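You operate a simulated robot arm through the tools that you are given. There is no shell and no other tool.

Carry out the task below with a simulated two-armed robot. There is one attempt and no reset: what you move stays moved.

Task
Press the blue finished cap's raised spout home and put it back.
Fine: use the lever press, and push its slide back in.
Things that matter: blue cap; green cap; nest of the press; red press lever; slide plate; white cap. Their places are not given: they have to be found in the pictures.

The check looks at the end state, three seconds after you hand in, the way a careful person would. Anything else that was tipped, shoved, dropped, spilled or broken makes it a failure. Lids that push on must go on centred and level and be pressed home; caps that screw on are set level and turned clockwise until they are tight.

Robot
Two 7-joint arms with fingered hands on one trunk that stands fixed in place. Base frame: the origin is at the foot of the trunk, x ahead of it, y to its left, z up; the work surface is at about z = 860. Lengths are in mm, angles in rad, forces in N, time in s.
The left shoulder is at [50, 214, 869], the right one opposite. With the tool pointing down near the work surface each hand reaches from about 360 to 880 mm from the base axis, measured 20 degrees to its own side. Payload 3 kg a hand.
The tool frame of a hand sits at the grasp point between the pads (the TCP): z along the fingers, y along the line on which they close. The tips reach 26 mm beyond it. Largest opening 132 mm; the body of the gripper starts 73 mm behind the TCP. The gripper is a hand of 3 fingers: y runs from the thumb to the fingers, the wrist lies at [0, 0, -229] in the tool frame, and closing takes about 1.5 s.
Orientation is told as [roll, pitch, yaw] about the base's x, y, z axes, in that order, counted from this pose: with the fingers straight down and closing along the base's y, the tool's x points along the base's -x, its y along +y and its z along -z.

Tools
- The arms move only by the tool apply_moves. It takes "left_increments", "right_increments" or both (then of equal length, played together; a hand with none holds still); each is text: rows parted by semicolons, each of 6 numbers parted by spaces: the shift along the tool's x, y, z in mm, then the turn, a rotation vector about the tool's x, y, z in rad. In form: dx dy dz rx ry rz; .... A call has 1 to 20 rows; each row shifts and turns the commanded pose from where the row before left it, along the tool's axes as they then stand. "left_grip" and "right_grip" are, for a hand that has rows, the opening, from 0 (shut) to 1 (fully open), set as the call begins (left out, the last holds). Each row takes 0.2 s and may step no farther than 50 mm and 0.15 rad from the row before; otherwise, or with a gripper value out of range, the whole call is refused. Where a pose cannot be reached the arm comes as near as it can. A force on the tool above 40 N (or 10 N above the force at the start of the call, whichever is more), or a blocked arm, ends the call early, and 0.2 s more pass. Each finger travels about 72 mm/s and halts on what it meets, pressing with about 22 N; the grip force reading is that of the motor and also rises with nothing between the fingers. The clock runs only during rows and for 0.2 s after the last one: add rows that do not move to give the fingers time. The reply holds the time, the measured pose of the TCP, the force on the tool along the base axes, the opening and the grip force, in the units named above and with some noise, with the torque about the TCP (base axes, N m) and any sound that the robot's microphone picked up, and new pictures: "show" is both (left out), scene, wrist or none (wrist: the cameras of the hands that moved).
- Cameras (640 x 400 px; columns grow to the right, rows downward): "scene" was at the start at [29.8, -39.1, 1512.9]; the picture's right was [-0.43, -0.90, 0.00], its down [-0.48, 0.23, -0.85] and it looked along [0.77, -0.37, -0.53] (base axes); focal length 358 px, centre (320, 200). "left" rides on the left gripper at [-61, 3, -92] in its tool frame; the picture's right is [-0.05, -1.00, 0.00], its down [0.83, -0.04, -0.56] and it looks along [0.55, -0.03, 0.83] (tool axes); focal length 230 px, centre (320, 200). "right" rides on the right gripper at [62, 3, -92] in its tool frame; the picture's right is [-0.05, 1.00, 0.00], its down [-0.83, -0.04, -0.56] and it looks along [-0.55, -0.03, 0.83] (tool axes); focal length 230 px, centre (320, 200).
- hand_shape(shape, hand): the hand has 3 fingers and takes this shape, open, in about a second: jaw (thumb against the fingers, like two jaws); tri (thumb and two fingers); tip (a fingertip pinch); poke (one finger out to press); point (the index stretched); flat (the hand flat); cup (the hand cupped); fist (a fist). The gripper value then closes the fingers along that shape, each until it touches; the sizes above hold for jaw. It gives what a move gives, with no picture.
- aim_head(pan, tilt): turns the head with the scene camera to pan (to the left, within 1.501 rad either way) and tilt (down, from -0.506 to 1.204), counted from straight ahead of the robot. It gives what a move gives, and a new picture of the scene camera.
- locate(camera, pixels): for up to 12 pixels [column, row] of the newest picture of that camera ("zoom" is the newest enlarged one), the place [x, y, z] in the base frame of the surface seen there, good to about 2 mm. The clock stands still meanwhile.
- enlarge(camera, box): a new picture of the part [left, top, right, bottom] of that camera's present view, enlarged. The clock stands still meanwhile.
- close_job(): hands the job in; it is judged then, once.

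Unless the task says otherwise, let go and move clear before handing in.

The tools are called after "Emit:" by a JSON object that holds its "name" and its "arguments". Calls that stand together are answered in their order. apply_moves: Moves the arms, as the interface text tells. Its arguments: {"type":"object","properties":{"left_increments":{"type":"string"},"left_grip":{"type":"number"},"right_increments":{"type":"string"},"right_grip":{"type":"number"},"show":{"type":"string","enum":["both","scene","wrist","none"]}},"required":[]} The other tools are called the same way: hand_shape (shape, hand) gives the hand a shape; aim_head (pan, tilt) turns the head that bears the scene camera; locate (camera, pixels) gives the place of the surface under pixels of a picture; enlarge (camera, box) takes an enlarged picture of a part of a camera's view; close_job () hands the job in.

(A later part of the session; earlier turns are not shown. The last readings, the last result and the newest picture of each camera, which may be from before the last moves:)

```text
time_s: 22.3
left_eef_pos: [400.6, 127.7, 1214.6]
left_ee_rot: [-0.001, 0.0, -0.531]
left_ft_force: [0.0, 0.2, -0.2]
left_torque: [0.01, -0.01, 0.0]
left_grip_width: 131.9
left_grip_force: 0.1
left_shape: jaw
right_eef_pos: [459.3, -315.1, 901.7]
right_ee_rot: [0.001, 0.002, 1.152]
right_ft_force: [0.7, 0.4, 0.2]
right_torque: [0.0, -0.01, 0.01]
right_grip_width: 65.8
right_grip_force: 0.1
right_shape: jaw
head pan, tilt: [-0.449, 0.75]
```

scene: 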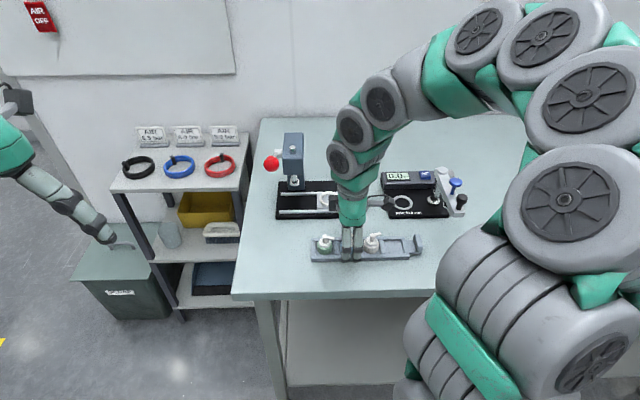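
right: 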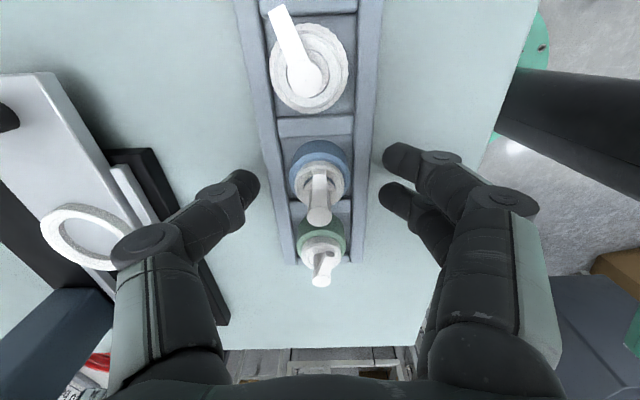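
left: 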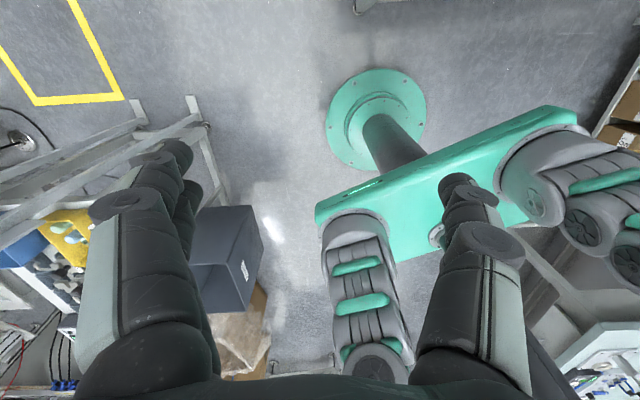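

The cap is now centred at column 320. I'll close partway and look before gripping.

Emit:
{"name": "apply_moves", "arguments": {"right_increments": "0 0 -1 0 0 0; 0 0 0 0 0 0; 0 0 0 0 0 0", "right_grip": 0.33, "show": "both"}}

Emit:
{"name": "enlarge", "arguments": {"camera": "right", "box": [220, 110, 420, 235]}}

Emit:
{"name": "enlarge", "arguments": {"camera": "scene", "box": [310, 205, 410, 265]}}

```text
time_s: 23.1
left_eef_pos: [401.0, 129.3, 1214.0]
left_ee_rot: [0.003, -0.001, -0.531]
left_ft_force: [0.3, -0.1, 0.2]
left_torque: [0.0, -0.02, -0.01]
left_grip_width: 132.0
left_grip_force: 0.1
left_shape: jaw
right_eef_pos: [461.0, -314.4, 903.8]
right_ee_rot: [0.0, 0.0, 1.153]
right_ft_force: [0.2, 0.3, 0.0]
right_torque: [0.0, 0.03, 0.02]
right_grip_width: 44.1
right_grip_force: 0.0
right_shape: jaw
head pan, tilt: [-0.449, 0.75]
```

scene: 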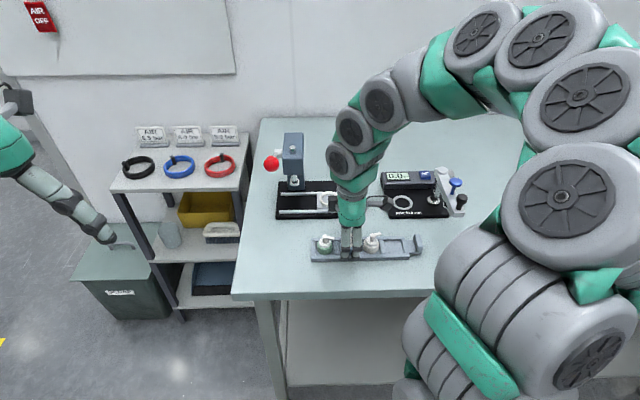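
right: 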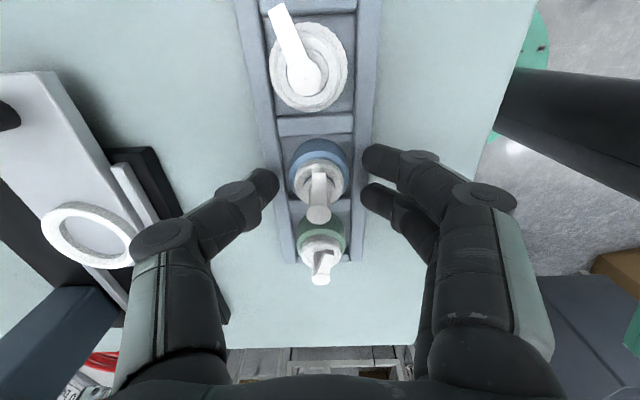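

```text
3.20 times, centred on (320, 172) of right
```

zoom: 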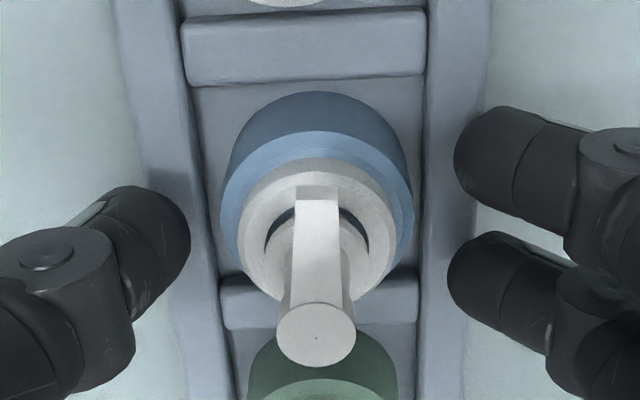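

```text
6.40 times, centred on (360, 235) of scene
```

zoom: 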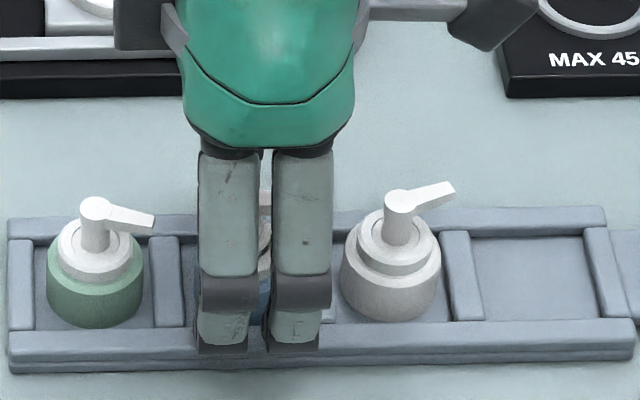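

The fingers stand level with the cap on both sides. I'll close to grip the body.

Emit:
{"name": "apply_moves", "arguments": {"right_increments": "0 0 0 0 0 0; 0 0 0 0 0 0; 0 0 0 0 0 0; 0 0 0 0 0 0", "right_grip": 0.0, "show": "both"}}

Emit:
{"name": "enlarge", "arguments": {"camera": "right", "box": [220, 110, 420, 235]}}

Emit:
{"name": "enlarge", "arguments": {"camera": "scene", "box": [310, 205, 410, 265]}}

```text
time_s: 24.1
left_eef_pos: [399.8, 129.7, 1214.1]
left_ee_rot: [0.001, 0.001, -0.533]
left_ft_force: [-0.2, 0.5, -1.0]
left_torque: [0.01, 0.01, -0.02]
left_grip_width: 131.8
left_grip_force: 0.1
left_shape: jaw
right_eef_pos: [461.4, -313.8, 902.9]
right_ee_rot: [-0.002, 0.0, 1.151]
right_ft_force: [0.1, 0.2, -0.4]
right_torque: [-0.01, 0.02, -0.03]
right_grip_width: 26.0
right_grip_force: 9.7
right_shape: jaw
head pan, tilt: [-0.449, 0.75]
```

scene: 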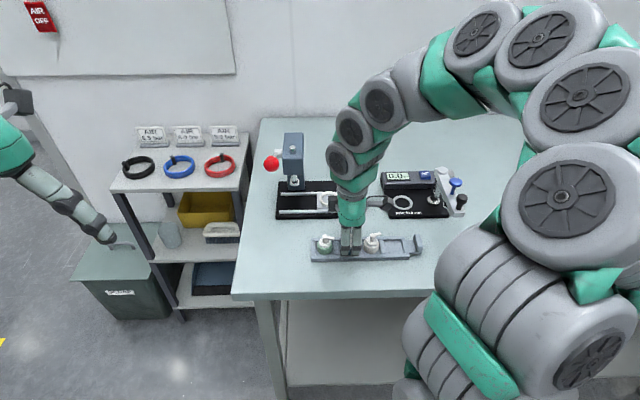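
right: 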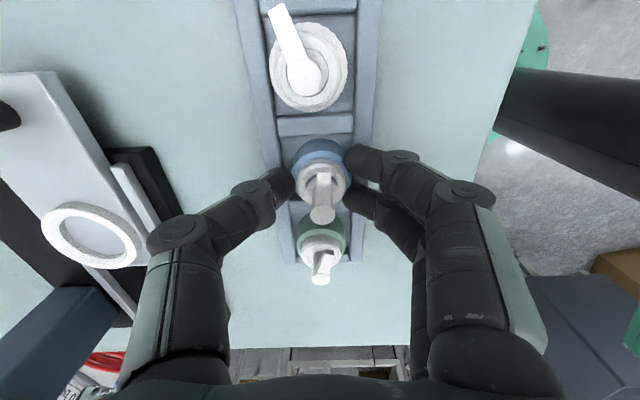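

```text
3.20 times, centred on (320, 172) of right
```

zoom: 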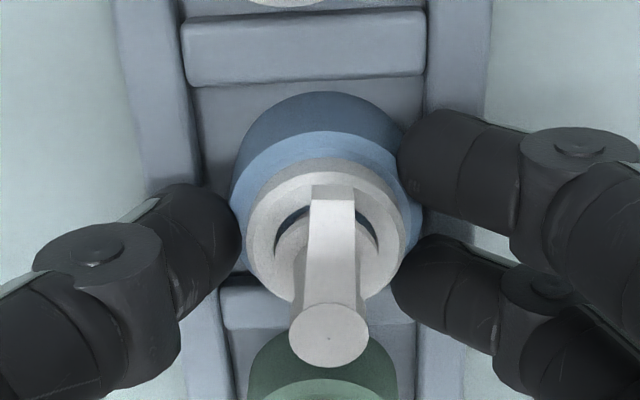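

```text
6.40 times, centred on (360, 235) of scene
```

zoom: 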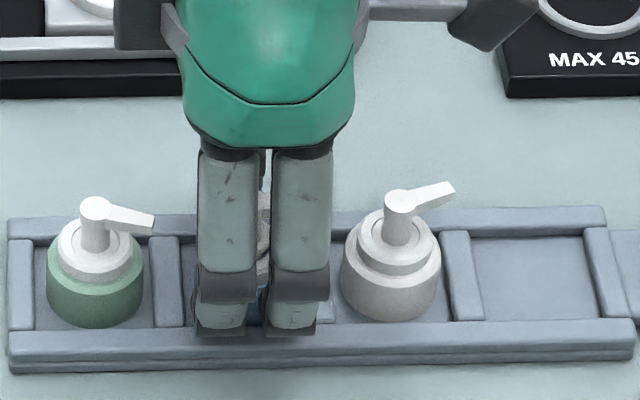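

The cap is held between thumb and the two fingers (width 26, force rising). I'll let the grip settle and lift 12 mm to check it comes level.

Emit:
{"name": "apply_moves", "arguments": {"right_increments": "0 0 0 0 0 0; 0 0 0 0 0 0; 0 0 0 0 0 0; 0 0 -3 0 0 0; 0 0 -3 0 0 0; 0 0 -6 0 0 0; 0 0 0 0 0 0", "show": "both"}}

Emit:
{"name": "enlarge", "arguments": {"camera": "right", "box": [220, 110, 420, 235]}}

Emit:
{"name": "enlarge", "arguments": {"camera": "scene", "box": [310, 205, 410, 265]}}

```text
time_s: 25.7
left_eef_pos: [400.7, 128.5, 1214.7]
left_ee_rot: [-0.001, -0.001, -0.532]
left_ft_force: [-0.5, 0.1, -0.6]
left_torque: [0.01, 0.01, 0.03]
left_grip_width: 131.9
left_grip_force: 0.1
left_shape: jaw
right_eef_pos: [462.1, -313.6, 914.6]
right_ee_rot: [0.0, 0.0, 1.153]
right_ft_force: [0.1, -0.9, -0.7]
right_torque: [0.04, -0.01, 0.0]
right_grip_width: 26.0
right_grip_force: 10.3
right_shape: jaw
head pan, tilt: [-0.449, 0.75]
```

scene: 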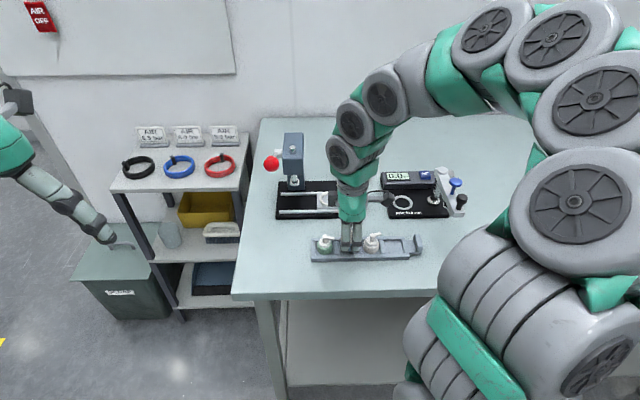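
right: 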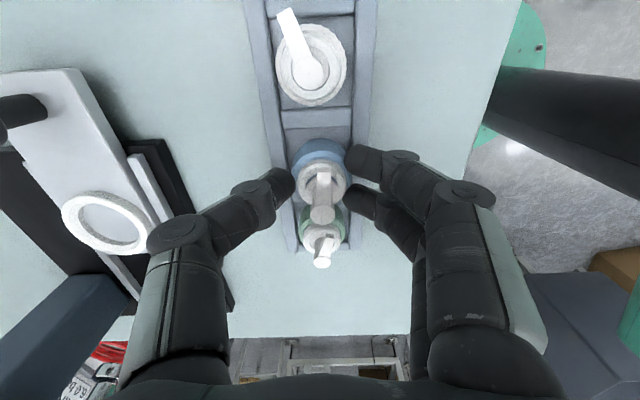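

```text
3.20 times, centred on (320, 172) of right
```

zoom: 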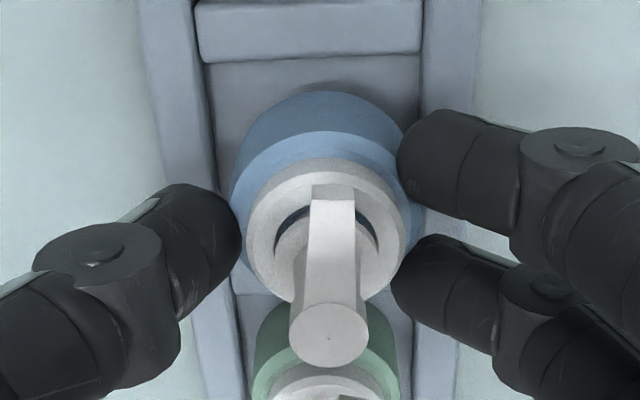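

```text
6.40 times, centred on (360, 235) of scene
```

zoom: 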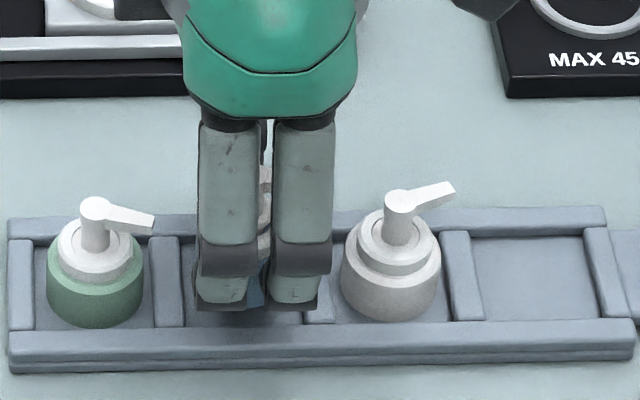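

The cap rises with the hand, level and fixed in the grip. I'll lift to about z 990 and carry it over to the nest at (608,-335.5).

Emit:
{"name": "apply_moves", "arguments": {"right_increments": "0 0 -15 0 0 0; 0 0 -20 0 0 0; 0 0 -20 0 0 0; 0 0 -20 0 0 0; -4.1 -14.3 0 0 0 0; -4.1 -14.3 0 0 0 0; -4.1 -14.3 0 0 0 0; -4.1 -14.3 0 0 0 0; -4.1 -14.3 0 0 0 0; -4.1 -14.3 0 0 0 0; -4.1 -14.3 0 0 0 0; -4.1 -14.3 0 0 0 0; -4.1 -14.3 0 0 0 0; -4.1 -14.3 0 0 0 0; 0 0 0 0 0 0; 0 0 0 0 0 0", "show": "both"}}

Emit:
{"name": "enlarge", "arguments": {"camera": "right", "box": [220, 70, 420, 235]}}

Emit:
{"name": "enlarge", "arguments": {"camera": "scene", "box": [270, 120, 400, 220]}}

```text
time_s: 29.1
left_eef_pos: [400.7, 128.5, 1214.8]
left_ee_rot: [0.0, 0.0, -0.531]
left_ft_force: [-0.7, 0.4, -0.8]
left_torque: [-0.01, 0.0, -0.01]
left_grip_width: 132.1
left_grip_force: 0.0
left_shape: jaw
right_eef_pos: [608.8, -335.8, 991.8]
right_ee_rot: [-0.002, 0.001, 1.152]
right_ft_force: [-0.1, 0.5, -0.1]
right_torque: [-0.02, 0.02, 0.01]
right_grip_width: 25.8
right_grip_force: 9.8
right_shape: jaw
head pan, tilt: [-0.449, 0.75]
```

scene: 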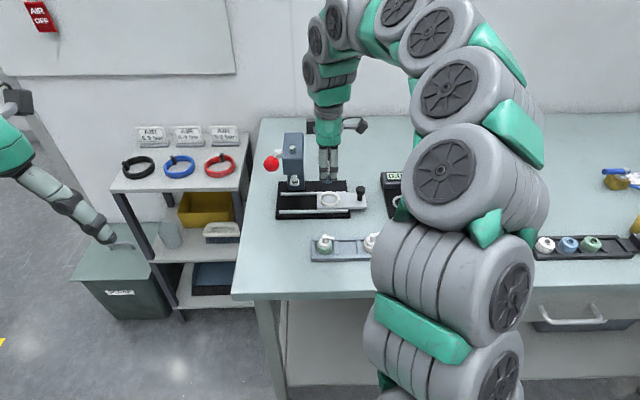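
right: 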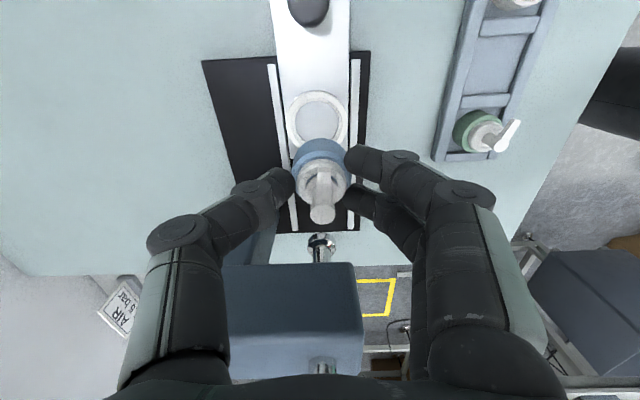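

```text
2.42 times, centred on (320, 152) of right
```

zoom: 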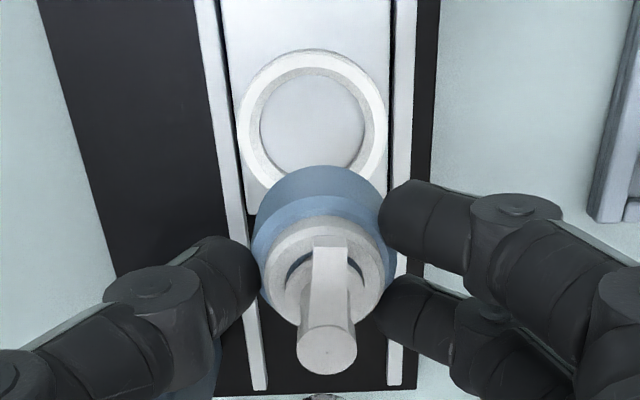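

```text
4.00 times, centred on (335, 170) of scene
```

zoom: 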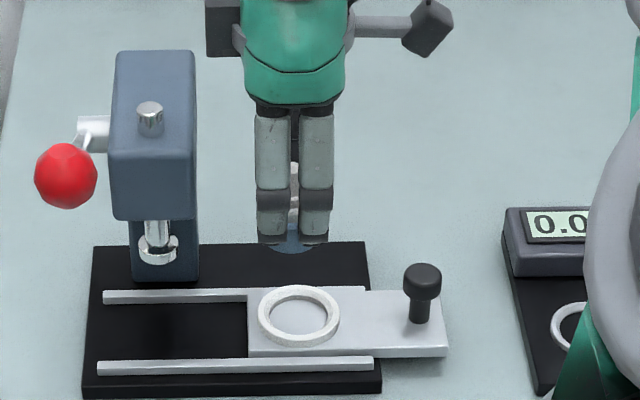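

The cap hangs over the slide; the ring nest is visible. I'll locate the ring's rim in both views for an exact centre, plus the cap's axis.

Emit:
{"name": "locate", "arguments": {"camera": "zoom", "pixels": [[262, 312], [336, 312], [299, 289], [299, 336], [299, 315], [273, 318], [325, 318], [299, 298], [299, 330]]}}

Emit:
{"name": "enlarge", "arguments": {"camera": "right", "box": [260, 70, 380, 230]}}

```text
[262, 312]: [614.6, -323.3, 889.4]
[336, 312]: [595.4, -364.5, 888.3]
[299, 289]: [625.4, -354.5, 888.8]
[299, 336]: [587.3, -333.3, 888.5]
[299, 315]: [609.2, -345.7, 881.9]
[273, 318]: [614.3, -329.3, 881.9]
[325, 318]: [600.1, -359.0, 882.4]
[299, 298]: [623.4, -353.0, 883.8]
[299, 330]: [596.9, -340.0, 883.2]
```

```text
2.50 times, centred on (320, 150) of right
```

zoom: 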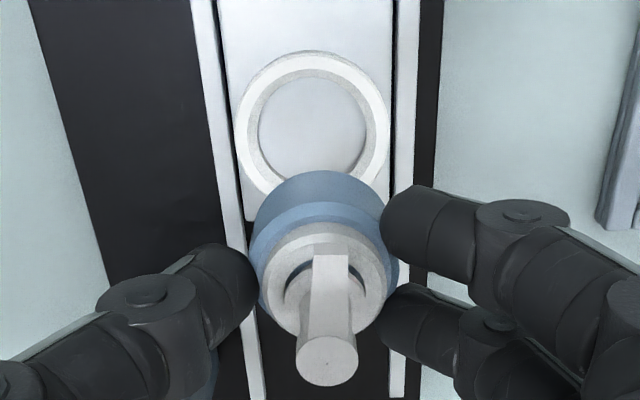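

Emit:
{"name": "locate", "arguments": {"camera": "zoom", "pixels": [[244, 120], [380, 120], [312, 60], [312, 110], [262, 120], [364, 120], [327, 360], [330, 265], [275, 285], [378, 285], [315, 180], [285, 95]]}}

```text
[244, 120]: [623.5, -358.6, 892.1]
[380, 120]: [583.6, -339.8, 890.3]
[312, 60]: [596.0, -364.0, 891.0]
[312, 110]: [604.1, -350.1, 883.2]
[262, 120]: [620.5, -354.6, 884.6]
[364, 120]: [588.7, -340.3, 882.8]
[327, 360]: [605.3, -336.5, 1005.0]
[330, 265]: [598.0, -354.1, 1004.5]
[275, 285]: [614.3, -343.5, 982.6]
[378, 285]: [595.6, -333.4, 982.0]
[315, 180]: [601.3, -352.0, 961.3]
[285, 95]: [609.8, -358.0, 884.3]
```

The slide shifted a little on release: the ring centre is now about (605.5,-344), and the cap axis about (606.5,-336.7). I'll shift by +7.1 in x, -2.9 in y (tool) and lower until the cap is a few mm above the ring.

Emit:
{"name": "apply_moves", "arguments": {"right_increments": "3.5 -1.5 0 0 0 0; 3.6 -1.4 0 0 0 0; 0 0 15 0 0 0; 0 0 15 0 0 0; 0 0 15 0 0 0; 0 0 10 0 0 0; 0 0 0 0 0 0; 0 0 0 0 0 0", "show": "both"}}

Emit:
{"name": "enlarge", "arguments": {"camera": "scene", "box": [300, 165, 370, 215]}}

Emit:
{"name": "enlarge", "arguments": {"camera": "right", "box": [240, 110, 400, 235]}}

```text
time_s: 30.9
left_eef_pos: [400.7, 130.0, 1215.4]
left_ee_rot: [0.0, 0.001, -0.531]
left_ft_force: [0.1, -1.2, 0.2]
left_torque: [-0.01, 0.01, 0.01]
left_grip_width: 131.6
left_grip_force: 0.0
left_shape: jaw
right_eef_pos: [607.7, -342.5, 934.1]
right_ee_rot: [-0.001, -0.001, 1.152]
right_ft_force: [0.0, -0.1, -0.5]
right_torque: [-0.02, 0.04, -0.03]
right_grip_width: 26.1
right_grip_force: 10.0
right_shape: jaw
head pan, tilt: [-0.449, 0.75]
```

scene: 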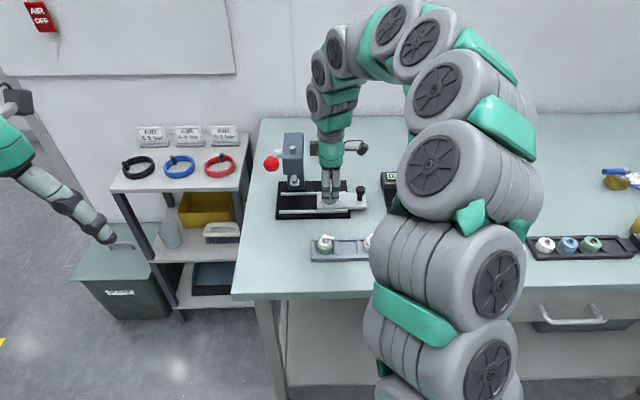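
right: 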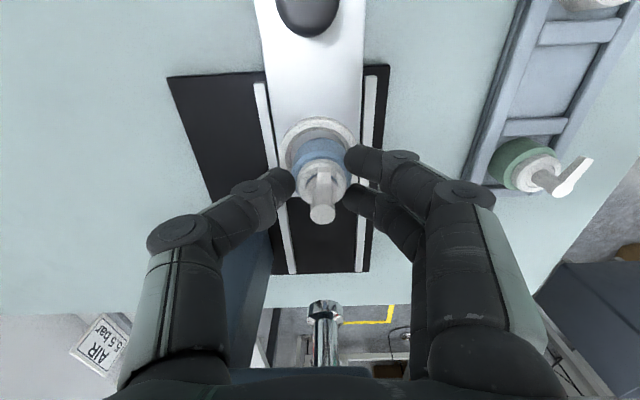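

```text
8.00 times, centred on (335, 190) of scene
```

zoom: 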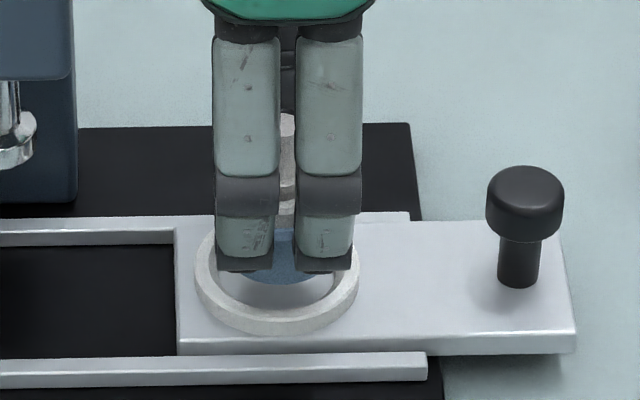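

```text
3.20 times, centred on (320, 172) of right
```

zoom: 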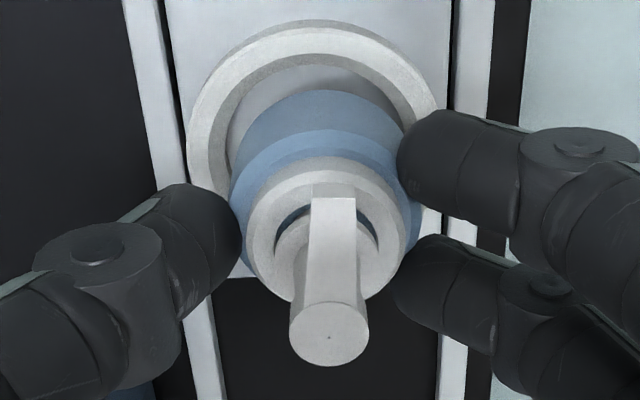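

The cap hangs about 5 mm above the ring. I'll measure ring and cap in both views to get the last millimetres.

Emit:
{"name": "locate", "arguments": {"camera": "zoom", "pixels": [[328, 337], [325, 205], [322, 95], [322, 115], [316, 40], [316, 27], [205, 150], [198, 130], [425, 95], [250, 130], [395, 120], [316, 75]]}}

Emit:
{"name": "enlarge", "arguments": {"camera": "scene", "box": [315, 175, 355, 210]}}

```text
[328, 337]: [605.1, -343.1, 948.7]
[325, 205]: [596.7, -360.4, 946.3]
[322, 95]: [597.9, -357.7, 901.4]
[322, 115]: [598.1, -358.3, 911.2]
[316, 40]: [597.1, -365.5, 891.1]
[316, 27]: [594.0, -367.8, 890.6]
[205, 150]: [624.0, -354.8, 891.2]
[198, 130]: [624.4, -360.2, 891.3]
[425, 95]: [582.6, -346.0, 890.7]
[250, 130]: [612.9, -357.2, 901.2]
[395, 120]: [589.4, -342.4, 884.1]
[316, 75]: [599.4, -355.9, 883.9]
```

```text
11.43 times, centred on (335, 192) of scene
```

zoom: 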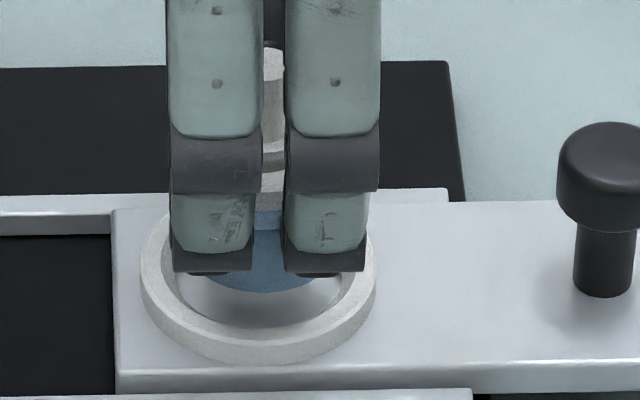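

Emit:
{"name": "locate", "arguments": {"camera": "zoom", "pixels": [[267, 288], [267, 280], [225, 280], [305, 283], [270, 220], [272, 60], [150, 275], [366, 275], [258, 335], [258, 350], [160, 230], [355, 315]]}}

```text
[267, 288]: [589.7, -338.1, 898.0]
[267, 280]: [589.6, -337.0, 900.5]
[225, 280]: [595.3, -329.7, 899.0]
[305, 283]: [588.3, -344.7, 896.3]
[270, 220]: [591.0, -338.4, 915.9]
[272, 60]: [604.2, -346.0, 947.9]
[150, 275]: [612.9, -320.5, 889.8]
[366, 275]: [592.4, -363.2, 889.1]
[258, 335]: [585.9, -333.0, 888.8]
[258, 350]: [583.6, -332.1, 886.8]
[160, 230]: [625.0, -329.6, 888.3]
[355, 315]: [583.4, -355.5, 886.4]
```

Both cameras together put cap and ring within about 1 mm of each other. I'll lower gently in small steps and watch the force.

Emit:
{"name": "apply_moves", "arguments": {"right_increments": "0 0 2 0 0 0; 0 0 2 0 0 0; 0 0 2 0 0 0; 0 0 2 0 0 0; 0 0 1 0 0 0; 0 0 0 0 0 0", "show": "both"}}

Emit:
{"name": "enlarge", "arguments": {"camera": "scene", "box": [315, 175, 355, 210]}}

Emit:
{"name": "enlarge", "arguments": {"camera": "right", "box": [240, 110, 400, 235]}}

```text
time_s: 32.3
left_eef_pos: [401.0, 128.2, 1215.1]
left_ee_rot: [0.0, -0.001, -0.532]
left_ft_force: [0.7, 0.2, 0.1]
left_torque: [-0.02, -0.04, 0.0]
left_grip_width: 131.9
left_grip_force: 0.0
left_shape: jaw
right_eef_pos: [607.4, -342.5, 926.2]
right_ee_rot: [0.0, 0.0, 1.153]
right_ft_force: [0.4, -1.0, -0.1]
right_torque: [0.03, 0.01, -0.01]
right_grip_width: 26.0
right_grip_force: 10.5
right_shape: jaw
head pan, tilt: [-0.449, 0.75]
```

scene: 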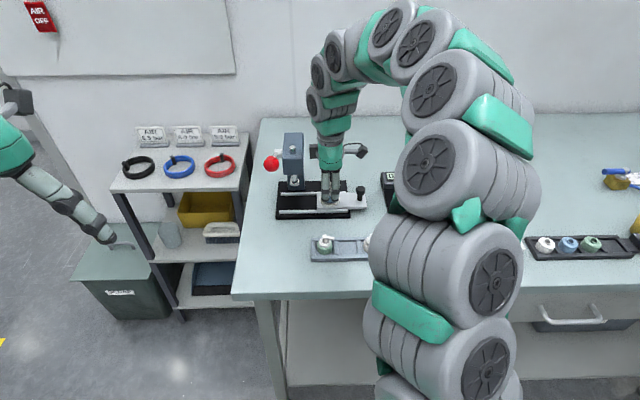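
right: 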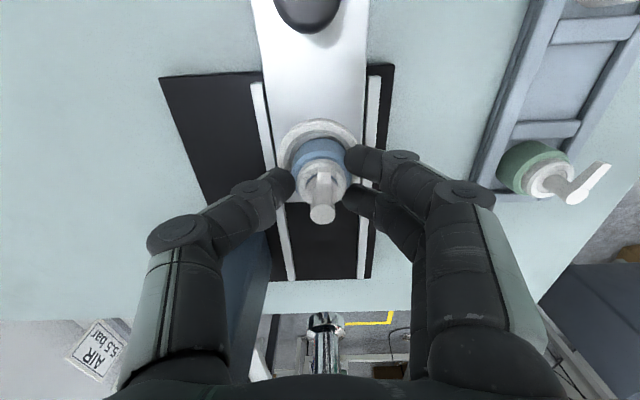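

```text
11.43 times, centred on (335, 192) of scene
```

zoom: 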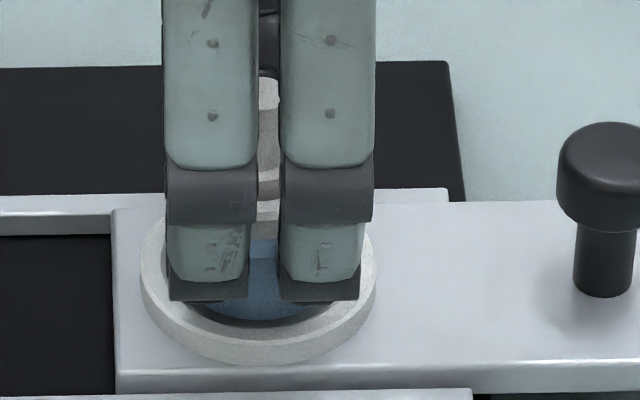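

```text
3.20 times, centred on (320, 172) of right
```

zoom: 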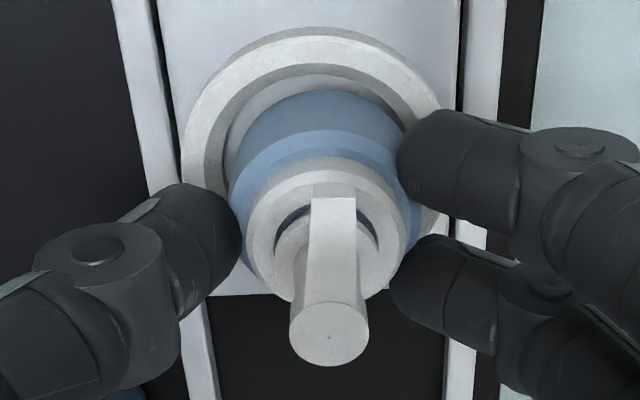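

Cap bottom is now at ring-top level with no force. I'll zoom closer into both views to judge the gaps around it.

Emit:
{"name": "enlarge", "arguments": {"camera": "right", "box": [270, 115, 370, 180]}}

Emit:
{"name": "enlarge", "arguments": {"camera": "scene", "box": [315, 188, 343, 208]}}

```text
6.15 times, centred on (320, 148) of right
```

zoom: 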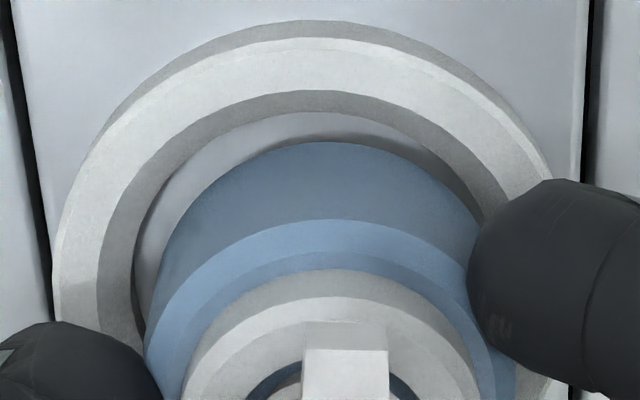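

```text
16.00 times, centred on (329, 198) of scene
```

zoom: 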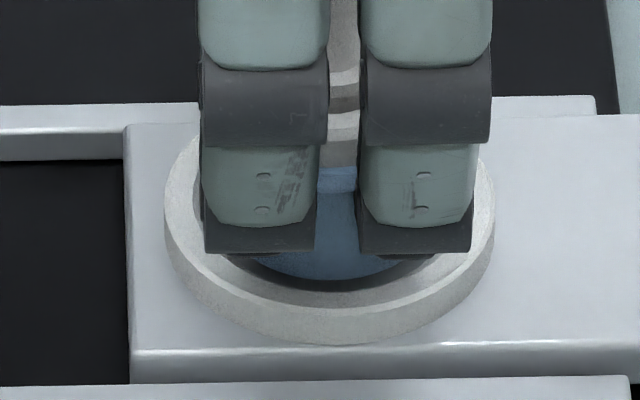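

Emit:
{"name": "locate", "arguments": {"camera": "zoom", "pixels": [[335, 276], [335, 286], [335, 296], [335, 310], [335, 316], [270, 268], [400, 268], [340, 215], [180, 215], [483, 215], [230, 275], [445, 270]]}}

Emit:
{"name": "enlarge", "arguments": {"camera": "right", "box": [270, 115, 370, 180]}}

Emit:
{"name": "locate", "arguments": {"camera": "zoom", "pixels": [[335, 148], [312, 85], [312, 45], [312, 105], [312, 122], [205, 200], [470, 200], [115, 200], [505, 200], [85, 200], [540, 190], [160, 300]]}}

```text
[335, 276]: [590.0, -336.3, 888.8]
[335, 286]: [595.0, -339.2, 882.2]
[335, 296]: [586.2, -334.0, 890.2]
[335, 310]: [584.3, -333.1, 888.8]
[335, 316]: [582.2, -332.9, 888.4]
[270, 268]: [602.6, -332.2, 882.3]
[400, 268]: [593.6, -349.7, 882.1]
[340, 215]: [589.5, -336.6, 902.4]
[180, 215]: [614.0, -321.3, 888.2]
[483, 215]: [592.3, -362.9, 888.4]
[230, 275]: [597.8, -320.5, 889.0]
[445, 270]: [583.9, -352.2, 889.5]
```

```text
6.15 times, centred on (320, 148) of right
```

zoom: 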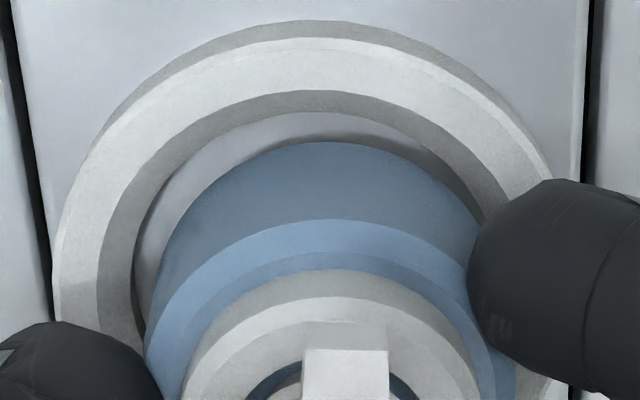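

```text
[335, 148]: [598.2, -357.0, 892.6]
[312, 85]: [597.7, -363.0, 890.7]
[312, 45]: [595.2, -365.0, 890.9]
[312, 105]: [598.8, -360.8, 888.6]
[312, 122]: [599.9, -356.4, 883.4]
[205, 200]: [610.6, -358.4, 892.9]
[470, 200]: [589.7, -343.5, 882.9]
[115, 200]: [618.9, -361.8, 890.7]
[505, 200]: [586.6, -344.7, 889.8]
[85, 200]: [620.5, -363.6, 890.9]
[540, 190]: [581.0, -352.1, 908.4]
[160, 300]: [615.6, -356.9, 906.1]
```

The ring's inner wall is a funnel, so the nest will help centre the cap. I'll lower 1 mm at a time and read side forces to find any offset.

Emit:
{"name": "apply_moves", "arguments": {"right_increments": "0 0 1 0 0 0; 0 0 1 0 0 0; 0 0 0 0 0 0", "show": "none"}}

Emit:
{"name": "apply_moves", "arguments": {"right_increments": "0 0 1 0 0 0; 0 0 1 0 0 0; 0 0 0 0 0 0", "show": "wrist"}}

Emit:
{"name": "enlarge", "arguments": {"camera": "right", "box": [270, 115, 370, 180]}}

Emit:
{"name": "enlarge", "arguments": {"camera": "scene", "box": [315, 188, 343, 208]}}

```text
time_s: 33.1
left_eef_pos: [399.9, 129.2, 1214.1]
left_ee_rot: [-0.001, 0.0, -0.531]
left_ft_force: [-0.5, -0.4, 1.1]
left_torque: [-0.02, -0.01, 0.0]
left_grip_width: 131.7
left_grip_force: 0.0
left_shape: jaw
right_eef_pos: [609.6, -341.9, 924.8]
right_ee_rot: [0.0, 0.001, 1.152]
right_ft_force: [0.4, 0.2, -0.2]
right_torque: [0.01, 0.0, -0.02]
right_grip_width: 25.8
right_grip_force: 10.1
right_shape: jaw
head pan, tilt: [-0.449, 0.75]
```

```text
time_s: 33.9
left_eef_pos: [400.6, 129.4, 1214.5]
left_ee_rot: [-0.001, -0.001, -0.532]
left_ft_force: [0.7, 0.1, 0.6]
left_torque: [0.0, -0.02, -0.03]
left_grip_width: 132.1
left_grip_force: 0.0
left_shape: jaw
right_eef_pos: [608.2, -342.0, 921.7]
right_ee_rot: [-0.001, -0.001, 1.151]
right_ft_force: [0.8, -0.5, 0.4]
right_torque: [-0.03, 0.01, 0.03]
right_grip_width: 25.7
right_grip_force: 10.1
right_shape: jaw
head pan, tilt: [-0.449, 0.75]
```

right: 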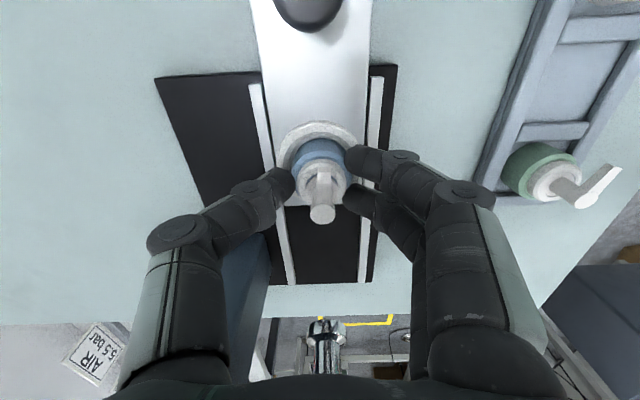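

```text
6.15 times, centred on (320, 148) of right
```

zoom: 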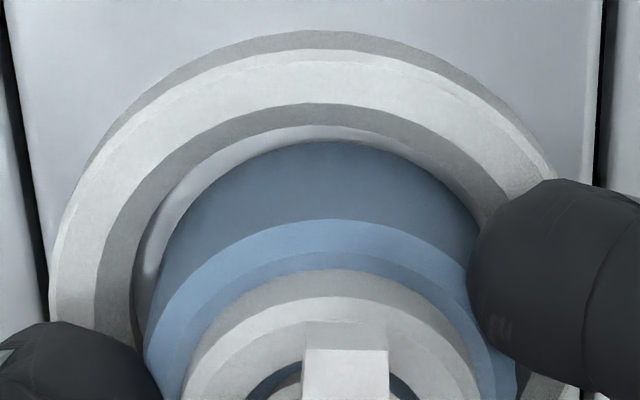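

```text
16.00 times, centred on (329, 198) of scene
```

zoom: 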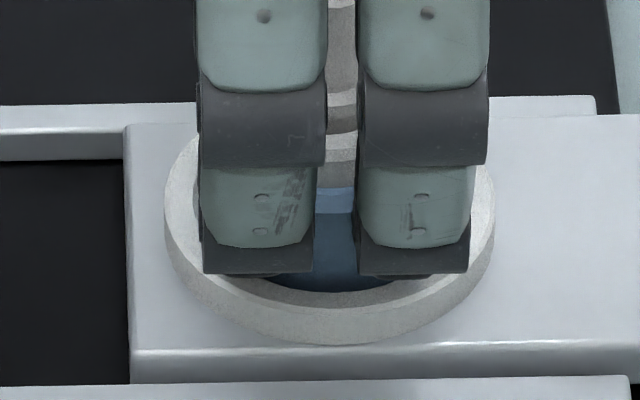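

The wrist view shows more floor visible on the left of the cap than on the right, so I'll shift about 1.2 mm toward -y and lower the last 2 mm.

Emit:
{"name": "apply_moves", "arguments": {"right_increments": "0 -1.2 0 0 0 0; 0 0 1 0 0 0; 0 0 0 0 0 0", "show": "wrist"}}

Emit:
{"name": "enlarge", "arguments": {"camera": "right", "box": [270, 115, 370, 180]}}

```text
time_s: 34.7
left_eef_pos: [400.7, 128.3, 1215.2]
left_ee_rot: [-0.001, 0.001, -0.533]
left_ft_force: [0.6, -0.1, 1.1]
left_torque: [0.02, -0.01, -0.02]
left_grip_width: 132.1
left_grip_force: 0.1
left_shape: jaw
right_eef_pos: [609.7, -343.3, 921.0]
right_ee_rot: [0.0, 0.0, 1.153]
right_ft_force: [-0.8, -0.4, 0.5]
right_torque: [0.02, 0.0, -0.01]
right_grip_width: 25.7
right_grip_force: 9.8
right_shape: jaw
head pan, tilt: [-0.449, 0.75]
```

right: 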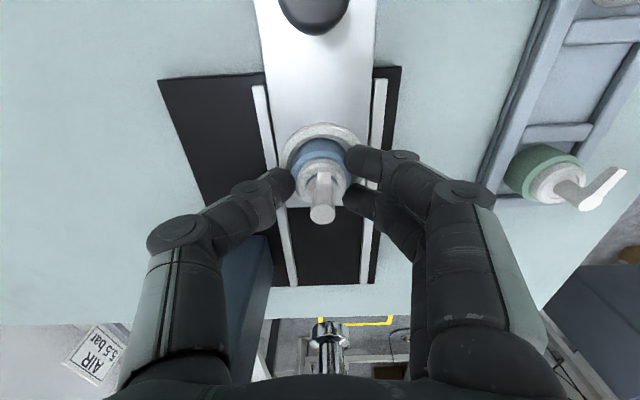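

```text
6.15 times, centred on (320, 148) of right
```

zoom: 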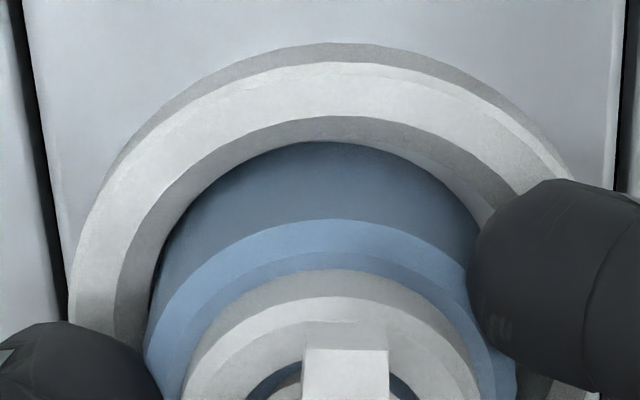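

The cap now looks concentric with the ring (apexes at columns 333 and 335). I'll lower until it seats with a light force.

Emit:
{"name": "apply_moves", "arguments": {"right_increments": "0 0 1 0 0 0; 0 0 0 0 0 0", "show": "none"}}

Emit:
{"name": "apply_moves", "arguments": {"right_increments": "0 0 1 0 0 0; 0 0 0 0 0 0", "show": "wrist"}}

Emit:
{"name": "enlarge", "arguments": {"camera": "right", "box": [270, 115, 370, 180]}}

```text
time_s: 35.3
left_eef_pos: [400.9, 129.5, 1214.3]
left_ee_rot: [0.001, -0.001, -0.533]
left_ft_force: [0.3, -0.5, -0.3]
left_torque: [0.02, -0.02, 0.01]
left_grip_width: 131.7
left_grip_force: 0.1
left_shape: jaw
right_eef_pos: [608.9, -343.4, 918.9]
right_ee_rot: [-0.001, -0.001, 1.152]
right_ft_force: [0.7, 0.3, -0.7]
right_torque: [-0.02, -0.01, 0.02]
right_grip_width: 25.7
right_grip_force: 10.2
right_shape: jaw
head pan, tilt: [-0.449, 0.75]
```

```text
time_s: 35.9
left_eef_pos: [401.2, 129.5, 1215.3]
left_ee_rot: [-0.001, 0.001, -0.533]
left_ft_force: [-0.2, 0.8, -0.2]
left_torque: [-0.05, 0.0, 0.0]
left_grip_width: 131.9
left_grip_force: 0.1
left_shape: jaw
right_eef_pos: [609.5, -343.3, 919.4]
right_ee_rot: [-0.001, -0.001, 1.151]
right_ft_force: [0.3, 0.3, 1.3]
right_torque: [0.02, 0.03, 0.02]
right_grip_width: 25.8
right_grip_force: 10.0
right_shape: jaw
head pan, tilt: [-0.449, 0.75]
```

right: 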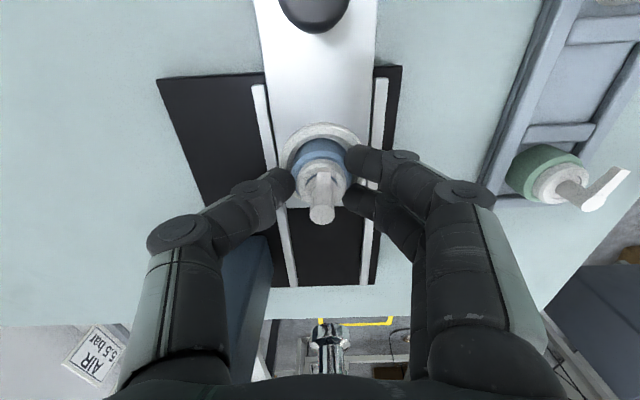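

```text
6.15 times, centred on (320, 148) of right
```

zoom: 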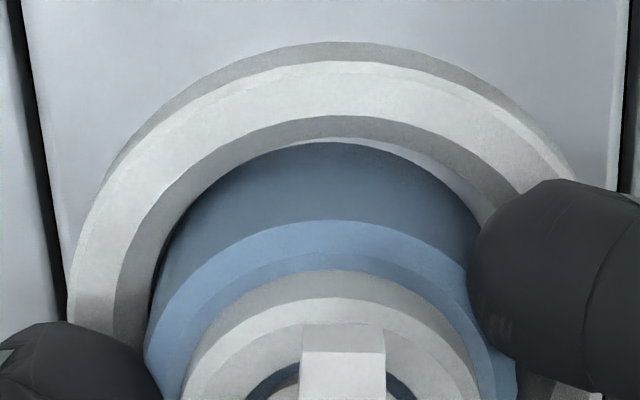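

Vertical force is starting to rise (1.3 N) near the expected seating height. One more small step down to confirm it's on the floor.

Emit:
{"name": "apply_moves", "arguments": {"right_increments": "0 0 1 0 0 0; 0 0 0 0 0 0", "show": "none"}}

Emit:
{"name": "apply_moves", "arguments": {"right_increments": "0 0 0.7 0 0 0; 0 0 0 0 0 0", "show": "wrist"}}

Emit:
{"name": "enlarge", "arguments": {"camera": "right", "box": [270, 115, 370, 180]}}

```text
time_s: 36.5
left_eef_pos: [400.3, 129.5, 1215.6]
left_ee_rot: [0.0, -0.001, -0.533]
left_ft_force: [0.0, 0.6, 0.0]
left_torque: [0.01, -0.05, -0.02]
left_grip_width: 132.1
left_grip_force: 0.0
left_shape: jaw
right_eef_pos: [610.6, -343.7, 918.5]
right_ee_rot: [0.002, 0.0, 1.153]
right_ft_force: [-0.8, 1.6, 7.4]
right_torque: [0.03, 0.07, 0.01]
right_grip_width: 26.0
right_grip_force: 10.6
right_shape: jaw
head pan, tilt: [-0.449, 0.75]
```

```text
time_s: 37.1
left_eef_pos: [398.8, 129.3, 1215.8]
left_ee_rot: [-0.001, 0.0, -0.532]
left_ft_force: [-0.5, 0.0, 0.3]
left_torque: [0.01, 0.03, 0.02]
left_grip_width: 131.7
left_grip_force: 0.1
left_shape: jaw
right_eef_pos: [610.5, -343.0, 917.3]
right_ee_rot: [0.001, 0.001, 1.153]
right_ft_force: [1.9, 0.0, 11.6]
right_torque: [0.03, 0.0, 0.02]
right_grip_width: 26.1
right_grip_force: 9.9
right_shape: jaw
head pan, tilt: [-0.449, 0.75]
```

right: 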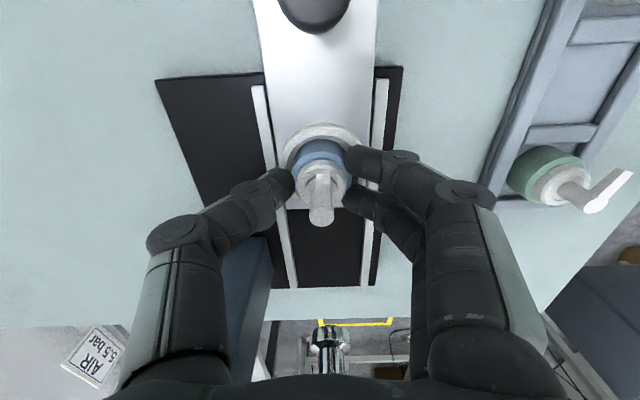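

```text
6.15 times, centred on (320, 148) of right
```

zoom: 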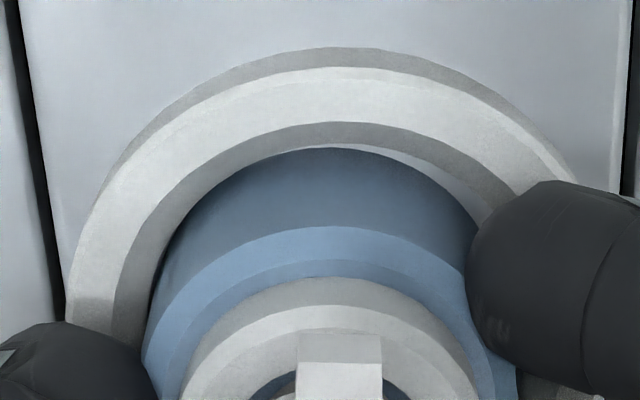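

The vertical force rose to about 11 N, so the cap sits in the nest. I'll relieve the preload, open the fingers, and look.

Emit:
{"name": "apply_moves", "arguments": {"right_increments": "0 0 -1.4 0 0 0; 0 0 0 0 0 0", "show": "none"}}

Emit:
{"name": "apply_moves", "arguments": {"right_increments": "0 0 0 0 0 0; 0 0 0 0 0 0; 0 0 0 0 0 0; 0 0 0 0 0 0", "right_grip": 0.45, "show": "both"}}

Emit:
{"name": "enlarge", "arguments": {"camera": "right", "box": [240, 110, 400, 235]}}

Emit:
{"name": "enlarge", "arguments": {"camera": "scene", "box": [300, 175, 370, 215]}}

```text
time_s: 37.7
left_eef_pos: [400.4, 129.0, 1214.0]
left_ee_rot: [0.0, 0.0, -0.533]
left_ft_force: [-0.1, -0.1, 0.2]
left_torque: [0.01, -0.02, -0.04]
left_grip_width: 131.9
left_grip_force: 0.1
left_shape: jaw
right_eef_pos: [608.7, -342.6, 918.5]
right_ee_rot: [0.001, -0.001, 1.153]
right_ft_force: [-0.3, -0.9, 2.1]
right_torque: [-0.01, -0.03, 0.01]
right_grip_width: 26.5
right_grip_force: 9.6
right_shape: jaw
head pan, tilt: [-0.449, 0.75]
```

```text
time_s: 38.7
left_eef_pos: [400.9, 128.9, 1214.4]
left_ee_rot: [0.001, 0.0, -0.532]
left_ft_force: [-0.2, 0.0, 0.7]
left_torque: [-0.03, 0.01, 0.0]
left_grip_width: 131.9
left_grip_force: 0.0
left_shape: jaw
right_eef_pos: [608.7, -343.1, 919.0]
right_ee_rot: [0.0, 0.0, 1.153]
right_ft_force: [-0.7, 0.8, -0.4]
right_torque: [0.02, 0.0, -0.04]
right_grip_width: 58.8
right_grip_force: 0.0
right_shape: jaw
head pan, tilt: [-0.449, 0.75]
```

scene: 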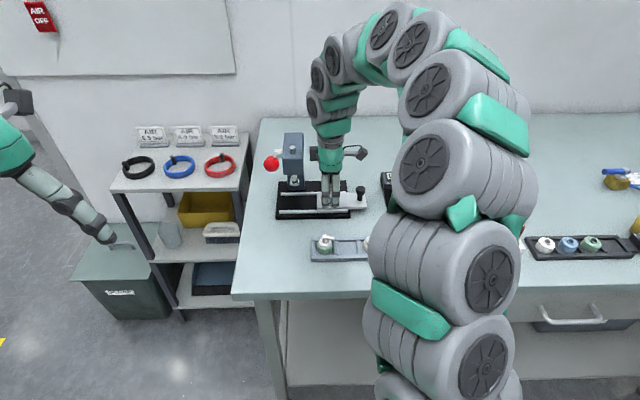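
right: 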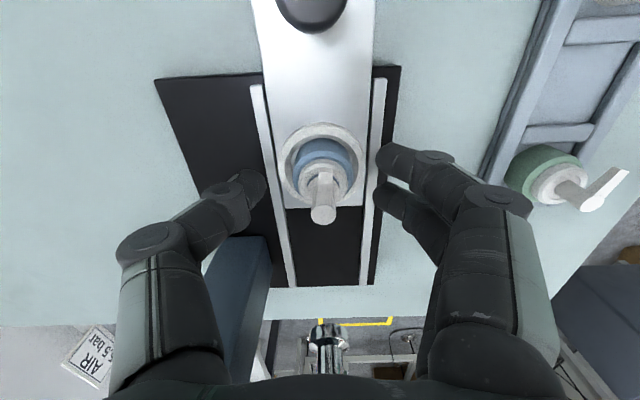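

```text
3.20 times, centred on (320, 172) of right
```

zoom: 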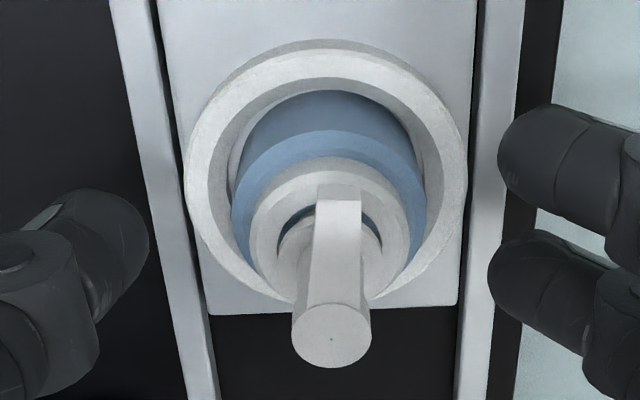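

```text
9.14 times, centred on (335, 195) of scene
```

zoom: 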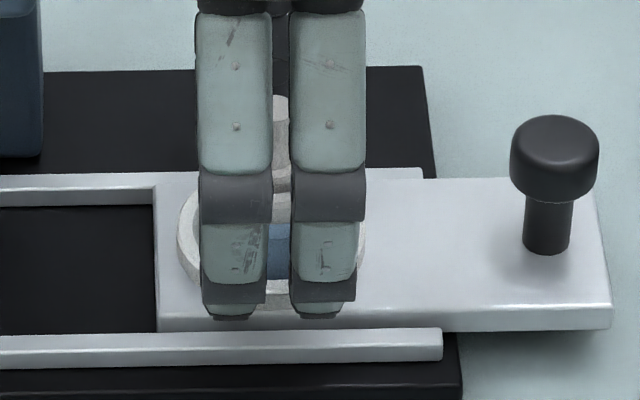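

The cap stands centred in the nest and the fingers are clear. I'll lift straight up and check it from the scene camera.

Emit:
{"name": "apply_moves", "arguments": {"right_increments": "0 0 -10 0 0 0; 0 0 -20 0 0 0; 0 0 -30 0 0 0; 0 0 -30 0 0 0; 0 0 0 0 0 0", "show": "both"}}

Emit:
{"name": "enlarge", "arguments": {"camera": "scene", "box": [300, 170, 370, 215]}}

Emit:
{"name": "locate", "arguments": {"camera": "zoom", "pixels": [[538, 120], [538, 140], [490, 165], [585, 165], [250, 60], [265, 130], [230, 190], [330, 190], [330, 75], [280, 130]]}}

```text
time_s: 39.9
left_eef_pos: [401.0, 128.2, 1213.6]
left_ee_rot: [0.0, 0.001, -0.532]
left_ft_force: [0.4, 0.2, -1.2]
left_torque: [-0.01, 0.02, 0.02]
left_grip_width: 132.1
left_grip_force: 0.0
left_shape: jaw
right_eef_pos: [609.4, -343.0, 1011.0]
right_ee_rot: [-0.001, 0.0, 1.153]
right_ft_force: [-0.5, -0.7, -0.3]
right_torque: [-0.01, -0.01, 0.01]
right_grip_width: 58.7
right_grip_force: 0.2
right_shape: jaw
head pan, tilt: [-0.449, 0.75]
```

scene: 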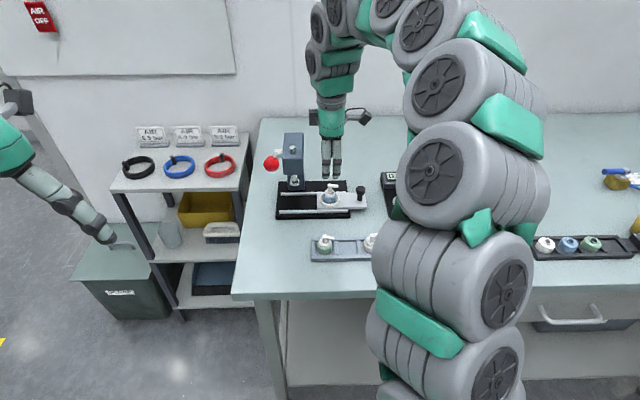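
right: 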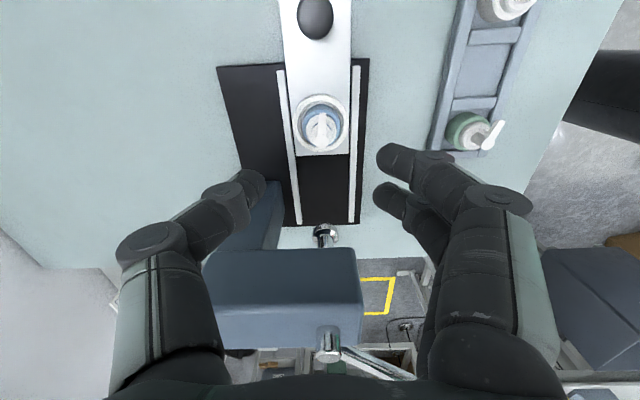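

```text
8.89 times, centred on (335, 192) of scene
```

zoom: 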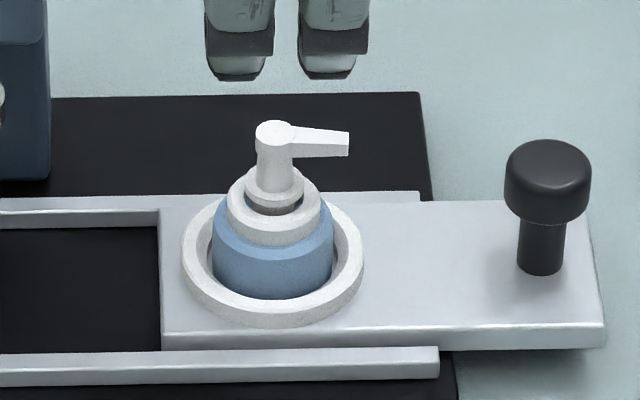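

```text
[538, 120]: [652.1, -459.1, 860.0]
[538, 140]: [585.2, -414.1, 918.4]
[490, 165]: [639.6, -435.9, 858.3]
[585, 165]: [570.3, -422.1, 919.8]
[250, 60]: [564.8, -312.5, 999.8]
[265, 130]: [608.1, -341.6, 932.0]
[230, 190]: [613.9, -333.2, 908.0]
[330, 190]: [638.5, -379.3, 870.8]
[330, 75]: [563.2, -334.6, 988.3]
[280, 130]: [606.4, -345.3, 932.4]
```

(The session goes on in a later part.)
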